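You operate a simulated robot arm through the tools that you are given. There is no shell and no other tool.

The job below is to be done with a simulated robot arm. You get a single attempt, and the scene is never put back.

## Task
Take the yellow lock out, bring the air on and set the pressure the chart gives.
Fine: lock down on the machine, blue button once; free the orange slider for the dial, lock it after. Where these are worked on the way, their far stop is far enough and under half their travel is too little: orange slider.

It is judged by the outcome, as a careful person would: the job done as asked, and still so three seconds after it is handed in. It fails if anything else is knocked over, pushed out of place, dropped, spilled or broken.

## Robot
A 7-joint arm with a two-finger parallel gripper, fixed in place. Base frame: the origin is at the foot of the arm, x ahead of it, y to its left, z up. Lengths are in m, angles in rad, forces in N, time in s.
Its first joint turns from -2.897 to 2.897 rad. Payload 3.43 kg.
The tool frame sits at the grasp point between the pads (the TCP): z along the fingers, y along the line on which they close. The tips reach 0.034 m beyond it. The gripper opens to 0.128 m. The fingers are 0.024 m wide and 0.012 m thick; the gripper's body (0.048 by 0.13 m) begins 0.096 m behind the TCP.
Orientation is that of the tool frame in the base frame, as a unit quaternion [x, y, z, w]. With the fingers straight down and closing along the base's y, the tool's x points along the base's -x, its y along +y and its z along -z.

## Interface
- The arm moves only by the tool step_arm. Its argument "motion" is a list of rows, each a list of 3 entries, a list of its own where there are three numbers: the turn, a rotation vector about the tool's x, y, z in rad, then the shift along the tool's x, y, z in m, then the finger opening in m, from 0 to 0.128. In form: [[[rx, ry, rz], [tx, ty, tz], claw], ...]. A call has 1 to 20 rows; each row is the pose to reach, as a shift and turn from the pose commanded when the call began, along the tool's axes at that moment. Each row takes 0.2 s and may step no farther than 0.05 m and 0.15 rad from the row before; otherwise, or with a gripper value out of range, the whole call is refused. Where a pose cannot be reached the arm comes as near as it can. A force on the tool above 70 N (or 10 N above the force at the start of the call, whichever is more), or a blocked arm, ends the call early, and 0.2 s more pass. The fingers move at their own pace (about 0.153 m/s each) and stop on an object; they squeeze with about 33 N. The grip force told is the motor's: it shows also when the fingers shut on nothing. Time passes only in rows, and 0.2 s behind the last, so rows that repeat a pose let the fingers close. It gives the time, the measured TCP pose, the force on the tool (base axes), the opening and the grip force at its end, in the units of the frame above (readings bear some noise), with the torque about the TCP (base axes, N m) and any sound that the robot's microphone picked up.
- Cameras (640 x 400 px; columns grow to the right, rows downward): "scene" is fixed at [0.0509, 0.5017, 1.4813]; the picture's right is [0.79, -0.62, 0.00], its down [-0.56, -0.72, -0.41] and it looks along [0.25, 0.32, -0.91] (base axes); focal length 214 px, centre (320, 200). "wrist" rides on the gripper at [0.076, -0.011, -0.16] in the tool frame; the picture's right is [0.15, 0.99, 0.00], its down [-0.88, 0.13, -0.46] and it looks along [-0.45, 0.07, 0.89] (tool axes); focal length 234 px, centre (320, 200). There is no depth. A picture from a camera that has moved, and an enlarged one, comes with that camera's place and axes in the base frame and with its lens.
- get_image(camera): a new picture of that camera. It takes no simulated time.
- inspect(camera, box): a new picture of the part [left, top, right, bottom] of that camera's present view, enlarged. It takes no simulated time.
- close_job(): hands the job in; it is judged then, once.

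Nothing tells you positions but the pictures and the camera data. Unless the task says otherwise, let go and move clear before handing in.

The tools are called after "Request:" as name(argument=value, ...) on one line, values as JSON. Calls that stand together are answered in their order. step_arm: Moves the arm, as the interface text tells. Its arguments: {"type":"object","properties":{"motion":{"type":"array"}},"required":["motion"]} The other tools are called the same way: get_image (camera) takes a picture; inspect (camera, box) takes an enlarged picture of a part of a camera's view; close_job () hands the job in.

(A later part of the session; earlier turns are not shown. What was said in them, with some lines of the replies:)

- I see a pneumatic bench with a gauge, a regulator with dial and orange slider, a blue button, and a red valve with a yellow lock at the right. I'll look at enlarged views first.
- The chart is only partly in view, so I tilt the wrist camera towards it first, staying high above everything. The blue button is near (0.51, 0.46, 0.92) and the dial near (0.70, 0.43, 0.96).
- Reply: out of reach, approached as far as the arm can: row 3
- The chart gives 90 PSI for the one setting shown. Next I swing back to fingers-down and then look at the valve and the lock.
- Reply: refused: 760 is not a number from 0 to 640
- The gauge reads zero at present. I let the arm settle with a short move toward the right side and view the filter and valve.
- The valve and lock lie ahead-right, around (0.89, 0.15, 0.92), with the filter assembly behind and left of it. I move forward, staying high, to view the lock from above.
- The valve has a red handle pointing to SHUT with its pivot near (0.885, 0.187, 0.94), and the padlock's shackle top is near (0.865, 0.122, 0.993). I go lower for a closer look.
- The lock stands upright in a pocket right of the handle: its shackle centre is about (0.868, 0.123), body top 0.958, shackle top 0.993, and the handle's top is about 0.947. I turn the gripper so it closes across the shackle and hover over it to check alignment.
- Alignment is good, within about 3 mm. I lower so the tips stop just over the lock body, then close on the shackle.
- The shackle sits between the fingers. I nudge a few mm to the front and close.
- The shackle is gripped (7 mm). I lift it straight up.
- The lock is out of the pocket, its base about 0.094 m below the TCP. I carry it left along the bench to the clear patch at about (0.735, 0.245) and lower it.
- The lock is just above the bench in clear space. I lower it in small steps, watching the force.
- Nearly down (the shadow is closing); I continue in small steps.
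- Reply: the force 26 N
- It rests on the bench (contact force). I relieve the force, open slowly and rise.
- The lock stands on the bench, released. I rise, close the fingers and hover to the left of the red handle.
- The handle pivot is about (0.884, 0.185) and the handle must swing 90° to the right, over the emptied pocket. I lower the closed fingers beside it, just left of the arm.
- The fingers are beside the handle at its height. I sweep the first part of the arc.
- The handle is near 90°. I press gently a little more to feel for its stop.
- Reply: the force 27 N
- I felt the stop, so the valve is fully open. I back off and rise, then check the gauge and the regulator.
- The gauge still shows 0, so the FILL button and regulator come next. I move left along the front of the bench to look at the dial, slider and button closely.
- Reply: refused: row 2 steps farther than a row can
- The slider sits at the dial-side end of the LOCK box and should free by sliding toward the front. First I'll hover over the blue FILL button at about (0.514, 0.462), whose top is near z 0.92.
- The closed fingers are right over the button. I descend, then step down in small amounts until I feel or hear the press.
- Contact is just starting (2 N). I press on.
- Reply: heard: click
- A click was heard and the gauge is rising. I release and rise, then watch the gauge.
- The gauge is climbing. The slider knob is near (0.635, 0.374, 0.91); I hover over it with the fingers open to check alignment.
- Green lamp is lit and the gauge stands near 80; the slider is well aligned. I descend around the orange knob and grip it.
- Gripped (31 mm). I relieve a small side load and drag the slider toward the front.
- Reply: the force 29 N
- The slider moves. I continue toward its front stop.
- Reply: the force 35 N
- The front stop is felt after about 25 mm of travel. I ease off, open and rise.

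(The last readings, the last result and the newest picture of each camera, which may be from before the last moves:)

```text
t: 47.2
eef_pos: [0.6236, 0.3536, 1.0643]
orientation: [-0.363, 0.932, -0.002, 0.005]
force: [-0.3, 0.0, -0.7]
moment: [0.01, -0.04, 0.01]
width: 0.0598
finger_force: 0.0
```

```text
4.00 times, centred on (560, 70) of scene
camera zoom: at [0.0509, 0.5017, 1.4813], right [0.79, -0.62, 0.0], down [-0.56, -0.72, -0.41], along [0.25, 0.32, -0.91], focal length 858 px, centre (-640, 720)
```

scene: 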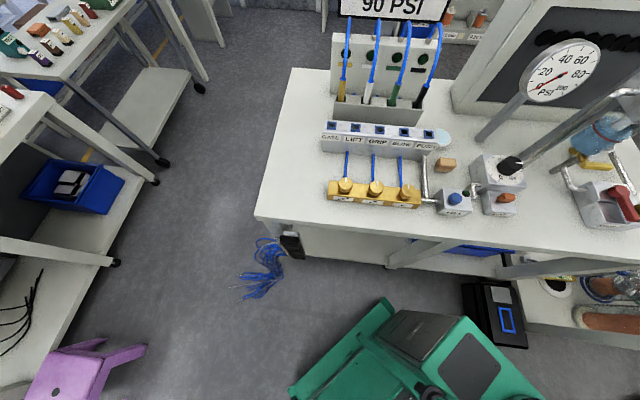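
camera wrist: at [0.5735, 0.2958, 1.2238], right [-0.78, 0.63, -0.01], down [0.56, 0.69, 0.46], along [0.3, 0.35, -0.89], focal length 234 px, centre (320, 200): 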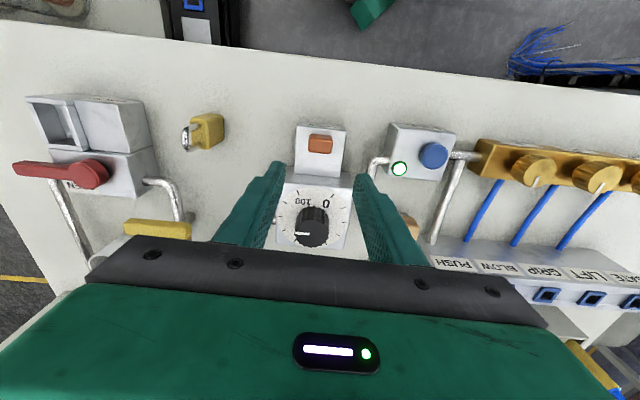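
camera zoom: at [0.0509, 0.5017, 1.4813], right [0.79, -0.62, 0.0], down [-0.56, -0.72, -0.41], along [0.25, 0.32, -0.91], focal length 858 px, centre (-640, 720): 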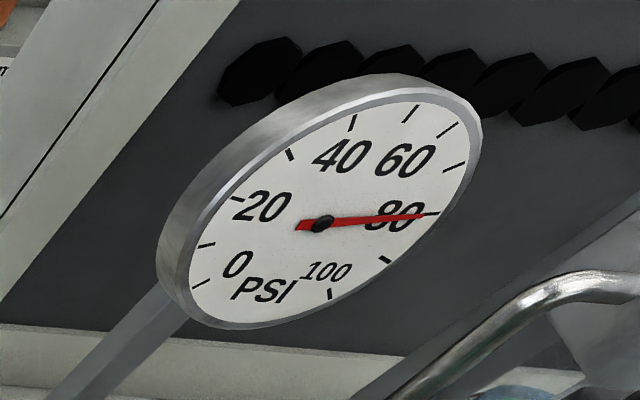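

Slider is at its front stop, so the dial is free; the gauge sits steady at 80. The dial knob's top is near (0.70, 0.434, 0.957); I hover over it to check the centring, noting the steep pipe just right of it.

Request:
step_arm(motion=[[[0, 0, 0], [-0.03, 0.002, 0], 0.058], [[0, 0, 0], [-0.06, 0.004, 0], 0.058], [[0, 0, 0], [-0.09, 0.006, 0], 0.058], [[0, 0, 0], [-0.11, 0.0065, 0], 0.058], [[0, 0, 0], [-0.11, 0.0065, 0], 0.058]])

Request:
get_image(camera="wrist")

Request:
inspect(camera="wrist", box=[240, 90, 420, 220])

Request:
inspect(camera="scene", box=[460, 60, 640, 200])

```text
t: 48.4
eef_pos: [0.6975, 0.4337, 1.0662]
orientation: [-0.363, 0.932, -0.003, 0.005]
force: [0.1, 0.2, -0.5]
moment: [0.01, 0.0, 0.0]
width: 0.0579
finger_force: 0.1
```

```text
taken
camera wrist: at [0.6481, 0.3745, 1.2235], right [-0.78, 0.63, -0.01], down [0.56, 0.69, 0.46], along [0.3, 0.35, -0.89], focal length 234 px, centre (320, 200)
```

wrist: 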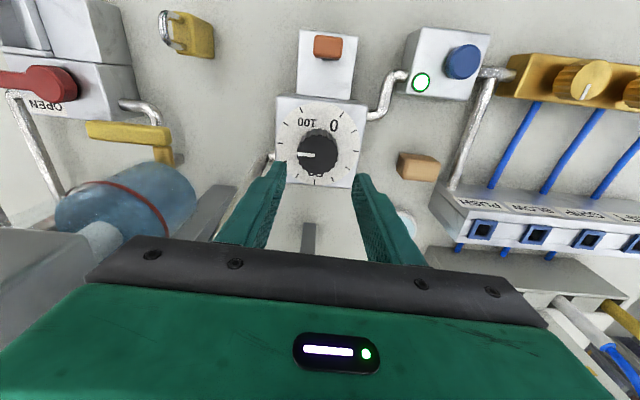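

```text
3.08 times, centred on (330, 155) of wrist
camera zoom: at [0.6481, 0.3745, 1.2235], right [-0.78, 0.63, -0.01], down [0.56, 0.69, 0.46], along [0.3, 0.35, -0.89], focal length 720 px, centre (289, 338)
```

zoom: 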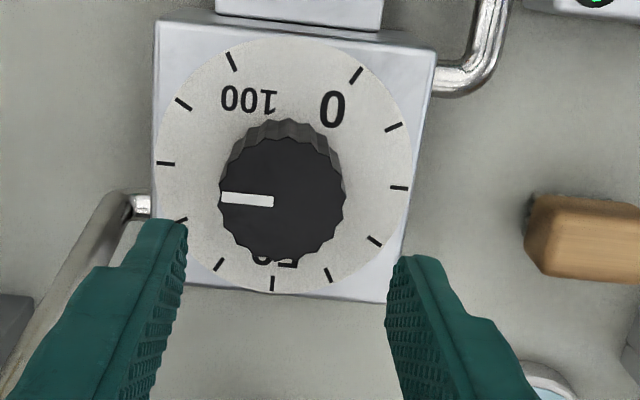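

```text
2.86 times, centred on (550, 130) of scene
camera zoom: at [0.0509, 0.5017, 1.4813], right [0.79, -0.62, 0.0], down [-0.56, -0.72, -0.41], along [0.25, 0.32, -0.91], focal length 613 px, centre (-337, 400)
```

zoom: 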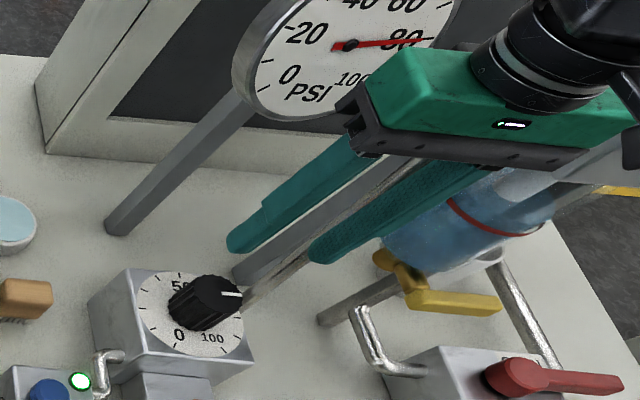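

The knob (about 47 mm wide) is centred within 3 mm; its pointer sits just short of 80, ticks are 27° apart. I descend around the knob and grip it.

Request:
step_arm(motion=[[[0, 0, 0], [-0.0026, -0.0025, 0.03], 0.066], [[0, 0, 0], [-0.0026, -0.0025, 0.06], 0.066], [[0, 0, 0], [-0.0026, -0.0025, 0.085], 0.066], [[0, 0, 0], [-0.0026, -0.0025, 0.1], 0.066], [[0, 0, 0], [-0.0026, -0.0025, 0.1], 0.066]])

Request:
inspect(camera="wrist", box=[220, 90, 420, 230])

Request:
inspect(camera="scene", box=[460, 110, 580, 200])

```text
t: 49.6
eef_pos: [0.703, 0.4345, 0.9644]
orientation: [-0.362, 0.932, -0.002, 0.006]
force: [0.7, -0.8, 2.3]
moment: [0.03, 0.09, 0.03]
width: 0.066
finger_force: 0.1
```

```text
2.86 times, centred on (320, 160) of wrist
camera zoom: at [0.6545, 0.3749, 1.1229], right [-0.78, 0.63, -0.01], down [0.56, 0.69, 0.46], along [0.3, 0.35, -0.89], focal length 669 px, centre (320, 314)
```

zoom: 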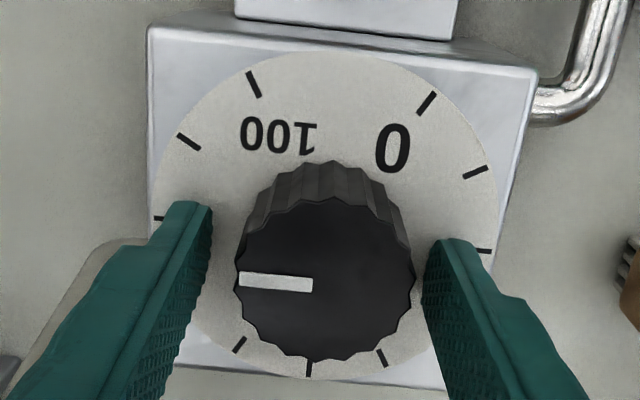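

```text
4.44 times, centred on (520, 155) of scene
camera zoom: at [0.0509, 0.5017, 1.4813], right [0.79, -0.62, 0.0], down [-0.56, -0.72, -0.41], along [0.25, 0.32, -0.91], focal length 953 px, centre (-569, 400)
```

zoom: 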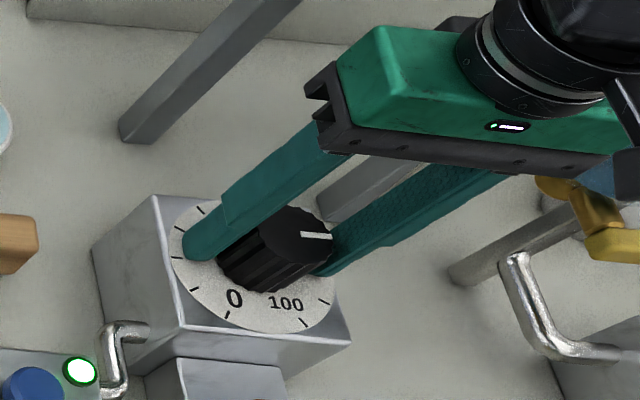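

Request:
step_arm(motion=[[[0, 0, 0], [0, 0.0015, 0], 0.055], [[0, 0, 0], [0, 0.0015, 0], 0.04], [[0, 0, 0], [0, 0.0015, 0], 0.035], [[0, 0, 0], [0, 0.0015, 0], 0.035]])

Request:
inspect(camera="wrist", box=[220, 90, 420, 230])

Request:
inspect(camera="scene", box=[500, 20, 620, 120])

```text
t: 50.6
eef_pos: [0.7047, 0.4343, 0.9655]
orientation: [-0.362, 0.932, -0.001, 0.005]
force: [7.1, -6.1, 3.9]
moment: [0.83, 0.88, 0.09]
width: 0.0476
finger_force: 45.2
```

```text
2.86 times, centred on (320, 160) of wrist
camera zoom: at [0.6539, 0.3753, 1.1229], right [-0.78, 0.63, -0.01], down [0.56, 0.69, 0.46], along [0.3, 0.35, -0.89], focal length 669 px, centre (320, 314)
```

zoom: 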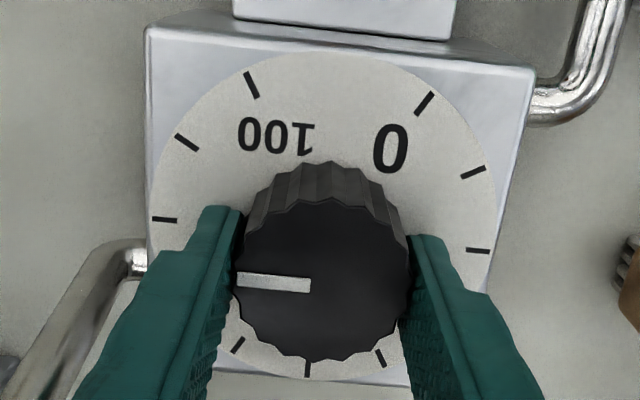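

```text
4.00 times, centred on (560, 70) of scene
camera zoom: at [0.0509, 0.5017, 1.4813], right [0.79, -0.62, 0.0], down [-0.56, -0.72, -0.41], along [0.25, 0.32, -0.91], focal length 858 px, centre (-640, 720)
```

zoom: 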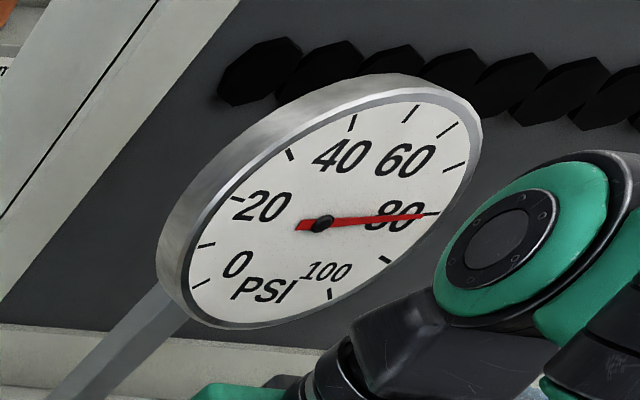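

Gripped. I turn the dial clockwise, most of a tick first, then read the gauge.

Request:
step_arm(motion=[[[0, 0, 0.08], [0, -0.001, 0], 0.035], [[0, 0, 0.16], [0, -0.001, 0], 0.035], [[0, 0, 0.24], [0, -0.001, 0], 0.035], [[0, 0, 0.32], [0, -0.001, 0], 0.035], [[0, 0, 0.4], [0, -0.001, 0], 0.035], [[0, 0, 0.4], [0, -0.001, 0], 0.035], [[0, 0, 0.4], [0, -0.001, 0], 0.035]])

Request:
inspect(camera="wrist", box=[220, 90, 420, 230])

Request:
inspect(camera="scene", box=[500, 20, 620, 120])

Request:
inspect(camera="scene", box=[460, 110, 580, 200])

```text
t: 52.2
eef_pos: [0.7053, 0.4329, 0.9644]
orientation: [-0.168, 0.986, -0.001, 0.006]
force: [5.6, -20.3, 11.7]
moment: [-0.2, 1.13, 0.07]
width: 0.0477
finger_force: 45.1
```

```text
2.86 times, centred on (320, 160) of wrist
camera zoom: at [0.6355, 0.3974, 1.1227], right [-0.47, 0.88, -0.01], down [0.78, 0.41, 0.47], along [0.41, 0.21, -0.89], focal length 669 px, centre (320, 314)
```

zoom: 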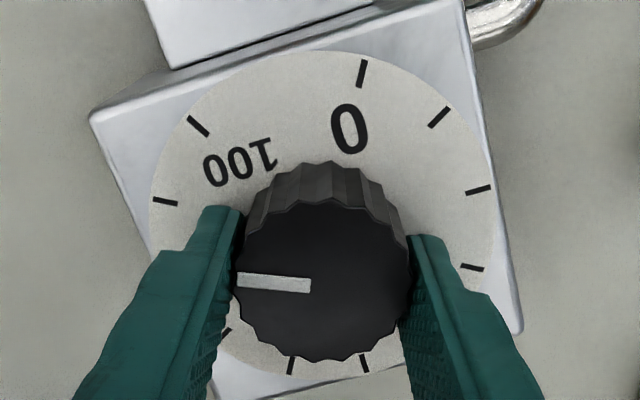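

```text
4.00 times, centred on (560, 70) of scene
camera zoom: at [0.0509, 0.5017, 1.4813], right [0.79, -0.62, 0.0], down [-0.56, -0.72, -0.41], along [0.25, 0.32, -0.91], focal length 858 px, centre (-640, 720)
```

zoom: 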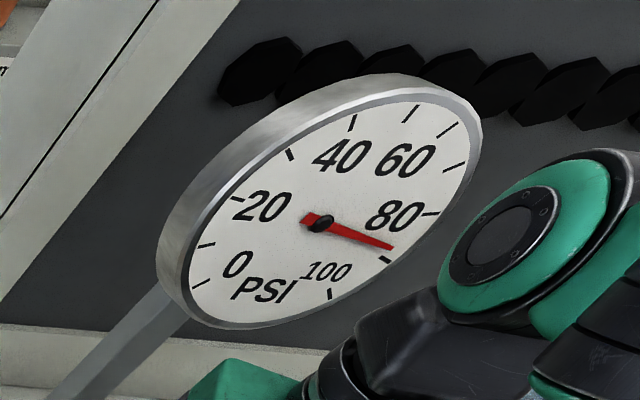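

```text
4.44 times, centred on (520, 155) of scene
camera zoom: at [0.0509, 0.5017, 1.4813], right [0.79, -0.62, 0.0], down [-0.56, -0.72, -0.41], along [0.25, 0.32, -0.91], focal length 953 px, centre (-569, 400)
```

zoom: 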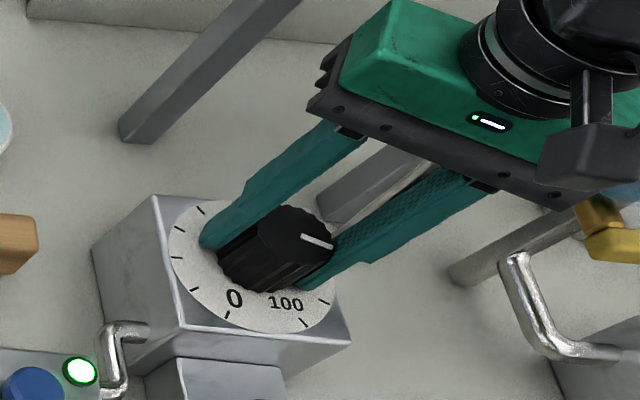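

Request:
step_arm(motion=[[[0, 0, 0], [0, 0, 0], 0.035], [[0, 0, 0], [0, 0, 0], 0.035], [[0, 0, 0], [0, 0, 0], 0.035], [[0, 0, 0], [0, 0, 0], 0.035]])

Request:
inspect(camera="scene", box=[530, 40, 600, 105])

```text
t: 53.2
eef_pos: [0.7048, 0.4324, 0.9645]
orientation: [-0.168, 0.986, -0.001, 0.006]
force: [7.2, -26.4, 11.9]
moment: [-0.08, 0.19, 0.13]
width: 0.0477
finger_force: 45.2
```

```text
6.15 times, centred on (565, 72) of scene
camera zoom: at [0.0509, 0.5017, 1.4813], right [0.79, -0.62, 0.0], down [-0.56, -0.72, -0.41], along [0.25, 0.32, -0.91], focal length 1320 px, centre (-1188, 985)
```

zoom: 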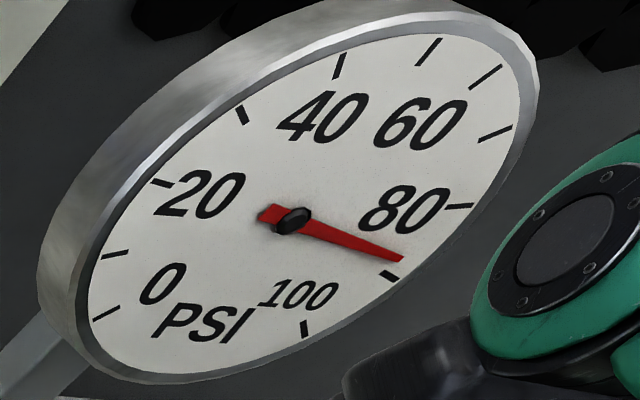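

The gauge is at about 88. I turn another 0.095 rad and relieve the side load.

Request:
step_arm(motion=[[[0, 0, 0.05], [0, -0.0015, 0], 0.035], [[0, 0, 0.095], [0, -0.003, 0.0], 0.035], [[0, 0, 0.095], [0, -0.003, 0], 0.035], [[0, 0, 0.095], [0, -0.003, 0], 0.035], [[0, 0, 0.095], [0, -0.003, 0], 0.035], [[0, 0, 0.095], [0, -0.003, 0], 0.035]])

Request:
inspect(camera="scene", box=[530, 40, 600, 105])

Request:
inspect(camera="wrist", box=[220, 90, 420, 230])

```text
t: 54.6
eef_pos: [0.705, 0.432, 0.964]
orientation: [-0.124, 0.992, 0.0, 0.006]
force: [6.8, -4.1, 9.4]
moment: [0.71, -0.74, 0.01]
width: 0.0478
finger_force: 45.1
```

```text
6.15 times, centred on (565, 72) of scene
camera zoom: at [0.0509, 0.5017, 1.4813], right [0.79, -0.62, 0.0], down [-0.56, -0.72, -0.41], along [0.25, 0.32, -0.91], focal length 1320 px, centre (-1188, 985)
```

zoom: 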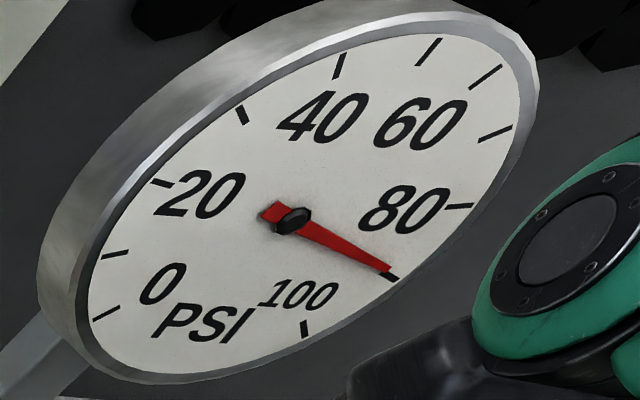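

```text
2.86 times, centred on (320, 160) of wrist
camera zoom: at [0.6326, 0.403, 1.1226], right [-0.38, 0.92, 0.0], down [0.82, 0.34, 0.47], along [0.43, 0.18, -0.88], focal length 669 px, centre (320, 314)
```

zoom: 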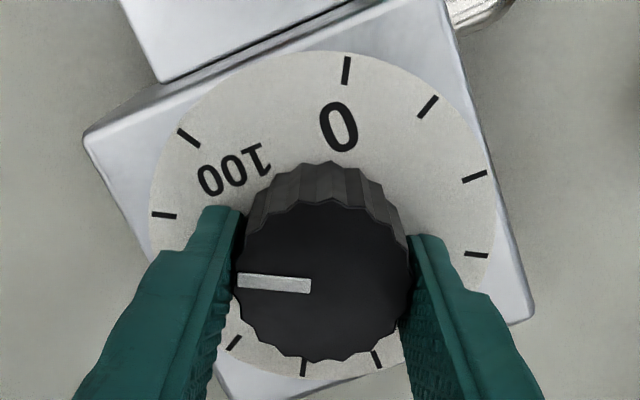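

The needle is just short of the 90 tick (about 89). I add a small final turn.

Request:
step_arm(motion=[[[0, 0, 0.02], [0, -0.0005, 0], 0.035], [[0, 0, 0.043], [0, -0.0005, 0.0], 0.035], [[0, 0, 0.043], [0, -0.0005, 0], 0.035], [[0, 0, 0.043], [0, -0.0005, 0], 0.035], [[0, 0, 0.043], [0, -0.0005, 0], 0.035]])

Request:
inspect(camera="scene", box=[530, 40, 600, 105])

Request:
inspect(camera="scene", box=[555, 65, 590, 90])

```text
t: 55.8
eef_pos: [0.7038, 0.4321, 0.964]
orientation: [-0.101, 0.995, 0.0, 0.006]
force: [12.5, 12.1, 10.3]
moment: [0.75, -0.44, -0.07]
width: 0.0475
finger_force: 45.5
```

```text
6.15 times, centred on (565, 72) of scene
camera zoom: at [0.0509, 0.5017, 1.4813], right [0.79, -0.62, 0.0], down [-0.56, -0.72, -0.41], along [0.25, 0.32, -0.91], focal length 1320 px, centre (-1188, 985)
```

zoom: 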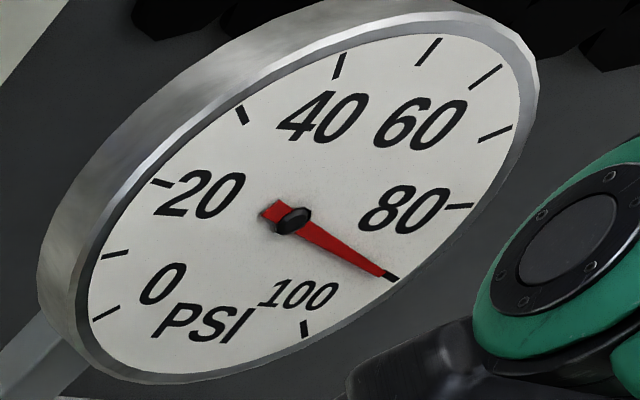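

```text
16.00 times, centred on (572, 78) of scene
camera zoom: at [0.0509, 0.5017, 1.4813], right [0.79, -0.62, 0.0], down [-0.56, -0.72, -0.41], along [0.25, 0.32, -0.91], focal length 3432 px, centre (-3720, 2160)
```

zoom: 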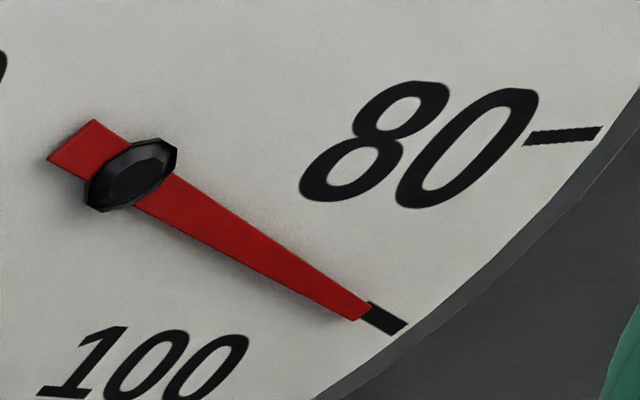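

The needle lies on the 90 tick. I relieve the load, open and rise, then recheck.

Request:
step_arm(motion=[[[0, 0, 0], [-0.001, 0.001, 0], 0.035], [[0, 0, 0], [-0.001, 0.001, 0], 0.05], [[0, 0, 0], [-0.001, 0.001, 0], 0.066], [[0, 0, 0], [-0.001, 0.001, 0], 0.066], [[0, 0, 0], [-0.001, 0.001, -0.03], 0.066], [[0, 0, 0], [-0.001, 0.001, -0.07], 0.066], [[0, 0, 0], [-0.001, 0.001, -0.1], 0.066], [[0, 0, 0], [-0.001, 0.001, -0.1], 0.066]])

Request:
inspect(camera="scene", box=[555, 65, 590, 90])

Request:
get_image(camera="wrist")

Request:
inspect(camera="wrist", box=[220, 90, 420, 230])

```text
t: 57.6
eef_pos: [0.7056, 0.434, 1.0649]
orientation: [-0.102, 0.995, -0.001, 0.006]
force: [0.5, 0.9, -0.8]
moment: [0.02, 0.03, 0.02]
width: 0.0661
finger_force: 0.1
```

```text
16.00 times, centred on (572, 78) of scene
camera zoom: at [0.0509, 0.5017, 1.4813], right [0.79, -0.62, 0.0], down [-0.56, -0.72, -0.41], along [0.25, 0.32, -0.91], focal length 3432 px, centre (-3720, 2160)
```

zoom: 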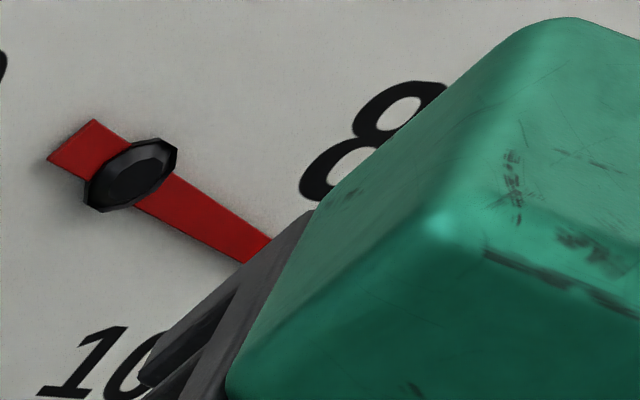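

```text
taken
camera wrist: at [0.6321, 0.4086, 1.2223], right [-0.34, 0.94, 0.0], down [0.83, 0.31, 0.47], along [0.44, 0.16, -0.89], focal length 234 px, centre (320, 200)
```

wrist: 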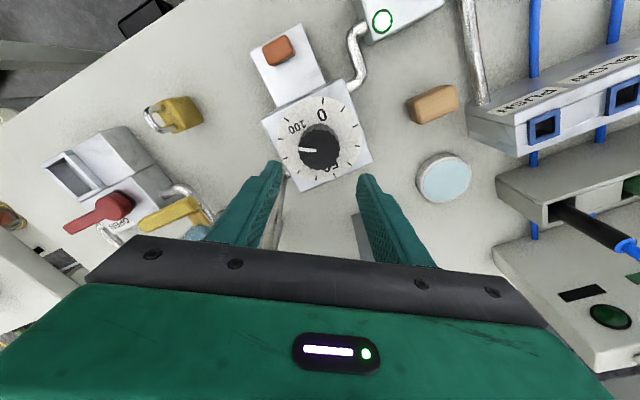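

```text
2.86 times, centred on (320, 160) of wrist
camera zoom: at [0.6321, 0.4086, 1.2223], right [-0.34, 0.94, 0.0], down [0.83, 0.31, 0.47], along [0.44, 0.16, -0.89], focal length 669 px, centre (320, 314)
```

zoom: 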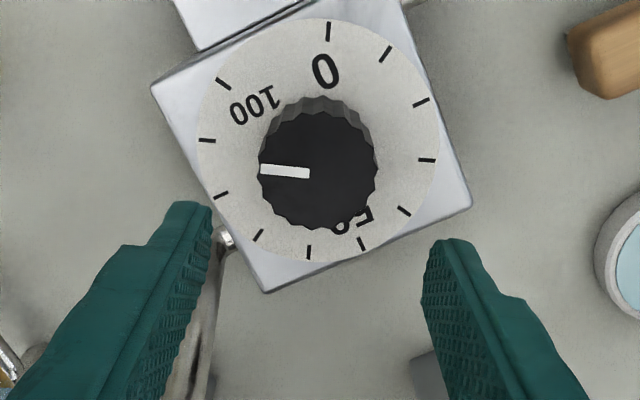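

The dial pointer lines up with 90 too. Now I return to the slider to lock it: turn back and hover over the orange knob at its front position.

Request:
step_arm(motion=[[[0, 0, 0], [0.03, -0.019, 0], 0.06], [[0, 0, -0.13], [0.06, -0.038, 0], 0.06], [[0, 0, -0.27], [0.08, -0.051, 0], 0.06], [[0, 0, -0.4], [0.095, -0.061, 0], 0.06], [[0, 0, -0.538], [0.095, -0.061, 0], 0.06], [[0, 0, -0.538], [0.095, -0.061, 0], 0.06]])

Request:
inspect(camera="scene", box=[555, 65, 590, 90])

Request:
inspect(camera="wrist", box=[240, 90, 420, 220])

```text
t: 59.0
eef_pos: [0.6234, 0.3534, 1.064]
orientation: [-0.363, 0.932, -0.002, 0.005]
force: [-0.3, -0.2, 0.4]
moment: [0.0, 0.0, 0.02]
width: 0.0599
finger_force: 0.2
```

```text
16.00 times, centred on (572, 78) of scene
camera zoom: at [0.0509, 0.5017, 1.4813], right [0.79, -0.62, 0.0], down [-0.56, -0.72, -0.41], along [0.25, 0.32, -0.91], focal length 3432 px, centre (-3720, 2160)
```

zoom: 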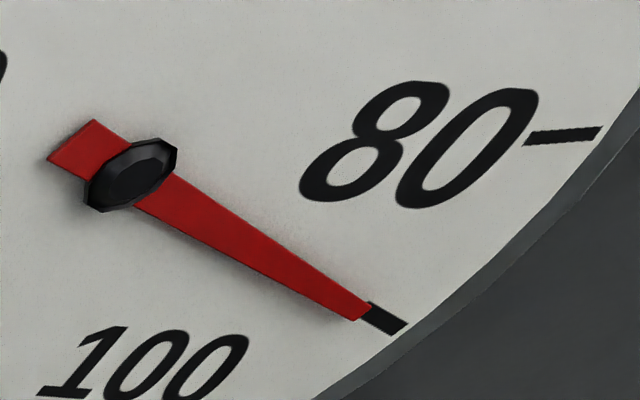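

```text
3.08 times, centred on (330, 155) of wrist
camera zoom: at [0.5741, 0.2941, 1.2224], right [-0.78, 0.63, -0.01], down [0.56, 0.69, 0.46], along [0.3, 0.35, -0.89], focal length 720 px, centre (289, 338)
```

zoom: 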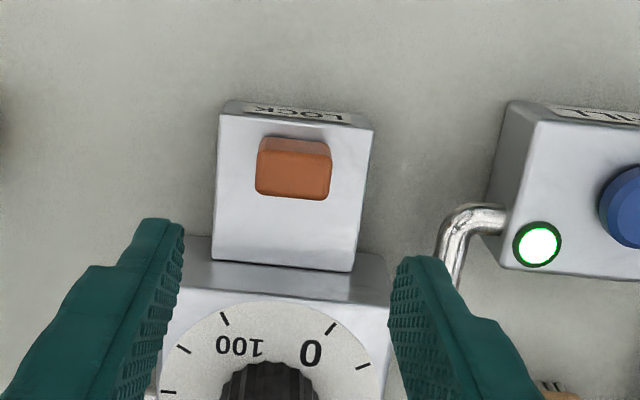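

The gauge holds at 90. I lower around the slider knob and grip it.

Request:
step_arm(motion=[[[0, 0, 0], [-0.002, 0.001, 0.04], 0.06], [[0, 0, 0], [-0.002, 0.001, 0.08], 0.06], [[0, 0, 0], [-0.002, 0.001, 0.11], 0.06], [[0, 0, 0], [-0.002, 0.001, 0.131], 0.06], [[0, 0, 0], [-0.002, 0.001, 0.131], 0.06], [[0, 0, 0], [-0.002, 0.001, 0.131], 0.04], [[0, 0, 0], [-0.002, 0.001, 0.131], 0.02], [[0, 0, 0], [-0.002, 0.001, 0.131], 0.02]])

Request:
inspect(camera="wrist", box=[240, 90, 420, 220])

```text
t: 60.8
eef_pos: [0.6264, 0.3579, 0.9321]
orientation: [-0.364, 0.932, -0.002, 0.006]
force: [-0.6, 0.3, -2.5]
moment: [0.7, 0.53, 0.86]
width: 0.0314
finger_force: 45.0
```

```text
3.08 times, centred on (330, 155) of wrist
camera zoom: at [0.5776, 0.2988, 1.0913], right [-0.78, 0.63, -0.01], down [0.56, 0.69, 0.46], along [0.3, 0.35, -0.89], focal length 720 px, centre (289, 338)
```

zoom: 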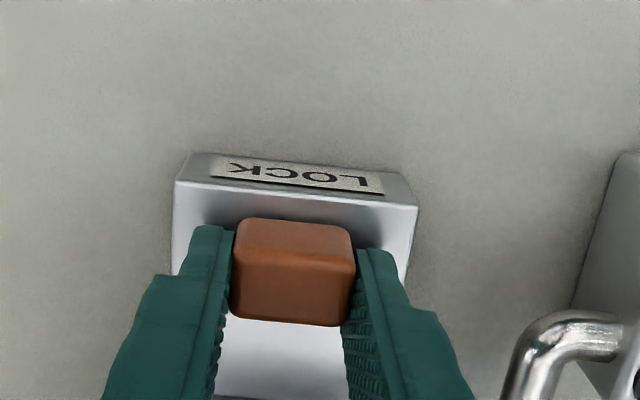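

Gripped cleanly. I push the slider back toward the dial.

Request:
step_arm(motion=[[[0, 0, 0], [-0.005, 0, 0], 0.02], [[0, 0, 0], [-0.01, 0, 0], 0.02], [[0, 0, 0], [-0.015, 0, 0], 0.02], [[0, 0, 0], [-0.019, 0, 0], 0.02], [[0, 0, 0], [-0.019, 0, 0], 0.02]])

Request:
inspect(camera="wrist", box=[240, 90, 420, 220])

```text
t: 62.0
eef_pos: [0.6394, 0.3699, 0.9333]
orientation: [-0.364, 0.931, -0.001, 0.005]
force: [-14.0, 14.9, -1.8]
moment: [1.14, 0.54, 0.69]
width: 0.0312
finger_force: 45.5
```

```text
3.08 times, centred on (330, 155) of wrist
camera zoom: at [0.5906, 0.3113, 1.0913], right [-0.78, 0.63, -0.01], down [0.55, 0.69, 0.46], along [0.3, 0.36, -0.89], focal length 720 px, centre (289, 338)
```

zoom: 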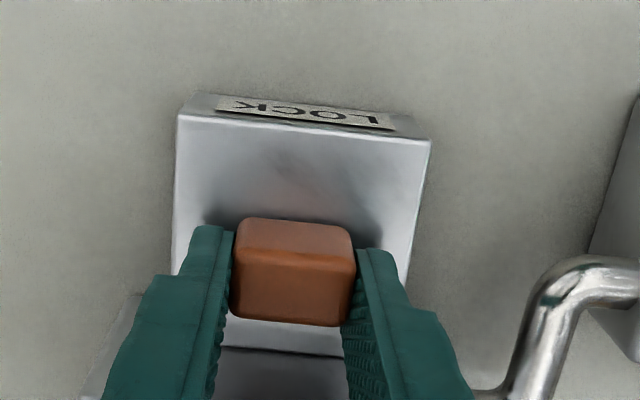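

Request:
step_arm(motion=[[[0, 0, 0], [-0.003, 0.0015, 0], 0.02], [[0, 0, 0], [-0.006, 0.0015, 0], 0.02], [[0, 0, 0], [-0.006, 0.0015, 0], 0.02]])

Request:
inspect(camera="wrist", box=[240, 90, 420, 220])

```text
t: 62.8
eef_pos: [0.6431, 0.3742, 0.9315]
orientation: [-0.363, 0.932, -0.002, 0.004]
force: [-17.6, 8.1, 8.5]
moment: [0.58, 1.09, 0.73]
width: 0.0311
finger_force: 44.9
```

```text
3.08 times, centred on (330, 155) of wrist
camera zoom: at [0.5936, 0.3149, 1.0913], right [-0.78, 0.63, -0.01], down [0.56, 0.69, 0.46], along [0.3, 0.35, -0.89], focal length 720 px, centre (289, 338)
```

zoom: 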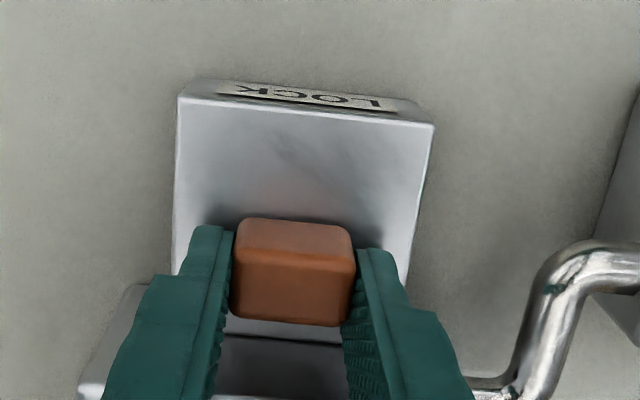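

Request:
step_arm(motion=[[[0, 0, 0], [-0.0015, 0.001, 0], 0.02], [[0, 0, 0], [-0.003, 0.001, 0], 0.02], [[0, 0, 0], [-0.003, 0.001, 0], 0.02]])

Request:
inspect(camera="wrist", box=[240, 90, 420, 220])

```text
t: 63.6
eef_pos: [0.6447, 0.3752, 0.9318]
orientation: [-0.362, 0.932, -0.002, 0.005]
force: [-21.3, -7.6, 12.8]
moment: [0.1, 1.36, 0.8]
width: 0.0312
finger_force: 44.7
```

```text
3.08 times, centred on (330, 155) of wrist
camera zoom: at [0.5946, 0.316, 1.0913], right [-0.78, 0.63, -0.01], down [0.56, 0.69, 0.46], along [0.3, 0.35, -0.89], focal length 720 px, centre (289, 338)
```

zoom: 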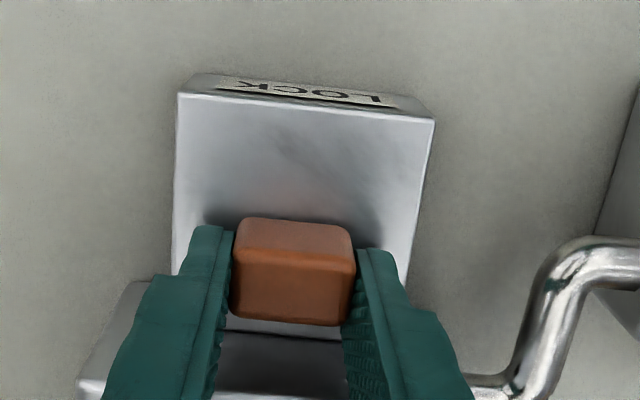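

The rear stop is felt (21 N) and the view matches the original locked position. I ease off, open and rise clear.

Request:
step_arm(motion=[[[0, 0, 0], [0.002, -0.001, 0], 0.02], [[0, 0, 0], [0.002, -0.001, 0], 0.04], [[0, 0, 0], [0.002, -0.001, 0], 0.06], [[0, 0, 0], [0.002, -0.001, 0], 0.06], [[0, 0, 0], [0.002, -0.001, -0.03], 0.06], [[0, 0, 0], [0.002, -0.001, -0.07], 0.06], [[0, 0, 0], [0.002, -0.001, -0.11], 0.06], [[0, 0, 0], [0.042, -0.001, -0.14], 0.06], [[0, 0, 0], [0.082, -0.001, -0.17], 0.06], [[0, 0, 0], [0.112, -0.001, -0.2], 0.06], [[0, 0, 0], [0.112, -0.001, -0.2], 0.06]])

Request:
get_image(camera="scene")

Request:
inspect(camera="scene", box=[555, 65, 590, 90])

Request:
inspect(camera="scene", box=[430, 120, 640, 250])

Request:
get_image(camera="wrist")

```text
t: 66.0
eef_pos: [0.5564, 0.3003, 1.1336]
orientation: [-0.363, 0.932, -0.002, 0.005]
force: [0.5, 0.3, 0.7]
moment: [0.0, 0.02, -0.02]
width: 0.06
finger_force: 0.0
```

```text
taken
```

scene: 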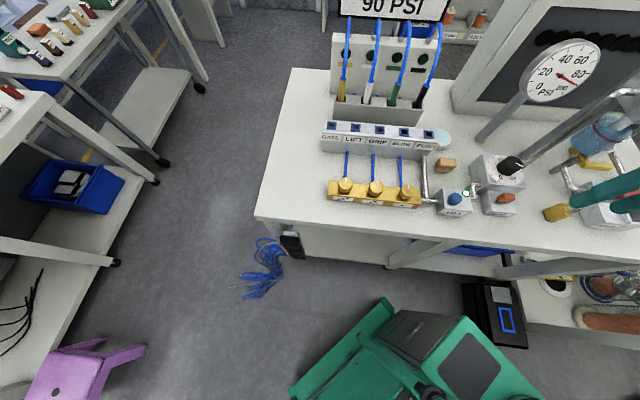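

```text
16.00 times, centred on (572, 78) of scene
camera zoom: at [0.0509, 0.5017, 1.4813], right [0.79, -0.62, 0.0], down [-0.56, -0.72, -0.41], along [0.25, 0.32, -0.91], focal length 3432 px, centre (-3720, 2160)
```

zoom: 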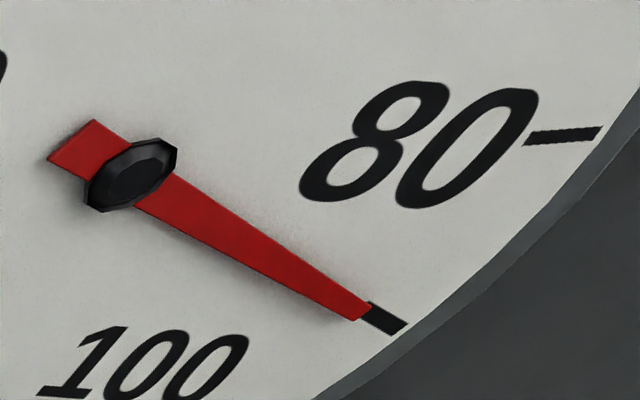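

```text
3.05 times, centred on (535, 185) of scene
camera zoom: at [0.0509, 0.5017, 1.4813], right [0.79, -0.62, 0.0], down [-0.56, -0.72, -0.41], along [0.25, 0.32, -0.91], focal length 654 px, centre (-335, 246)
```

zoom: 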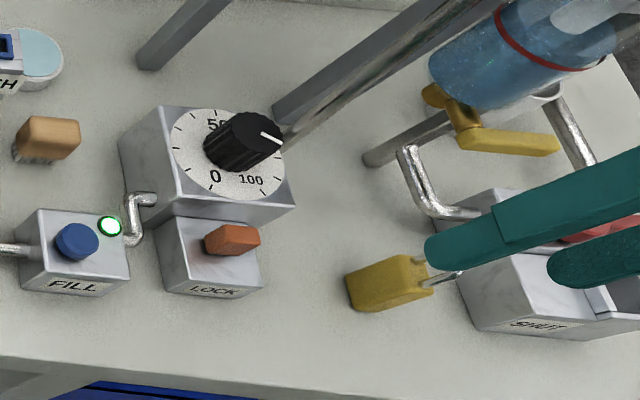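

```text
taken
camera wrist: at [0.5075, 0.242, 1.2925], right [-0.78, 0.63, -0.01], down [0.56, 0.69, 0.46], along [0.3, 0.35, -0.89], focal length 234 px, centre (320, 200)
```

wrist: 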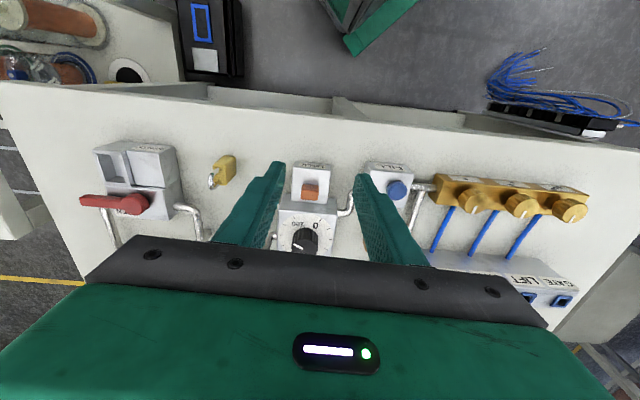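

The valve is open, the lamp is lit, the gauge holds at 90 PSI, the slider is back in its locked position, and the lock stands on the bench with the arm clear. I hand the job in.

Request:
close_job()

```text
The job is handed in.
```

The job is done and handed in. The yellow lock is out, the air is on, and the gauge reads 90 PSI, which is what the chart gives.

- **Lock:** lifted out of the valve pocket and left standing upright on the bench, between the LOCK box and the valve.
- **Air:** the red handle is turned from SHUT to OPEN, up to its stop. I pressed the blue FILL button once. The green lamp came on and the gauge rose to about 80 PSI.
- **Pressure:** I slid the orange slider to its front stop, turned the dial up to 90, and slid it back until I felt the rear stop. The needle was still on the 90 mark at my last check, after the slider was locked.

Nothing else was moved or touched, as far as the pictures show. The arm was released and clear before I handed in.
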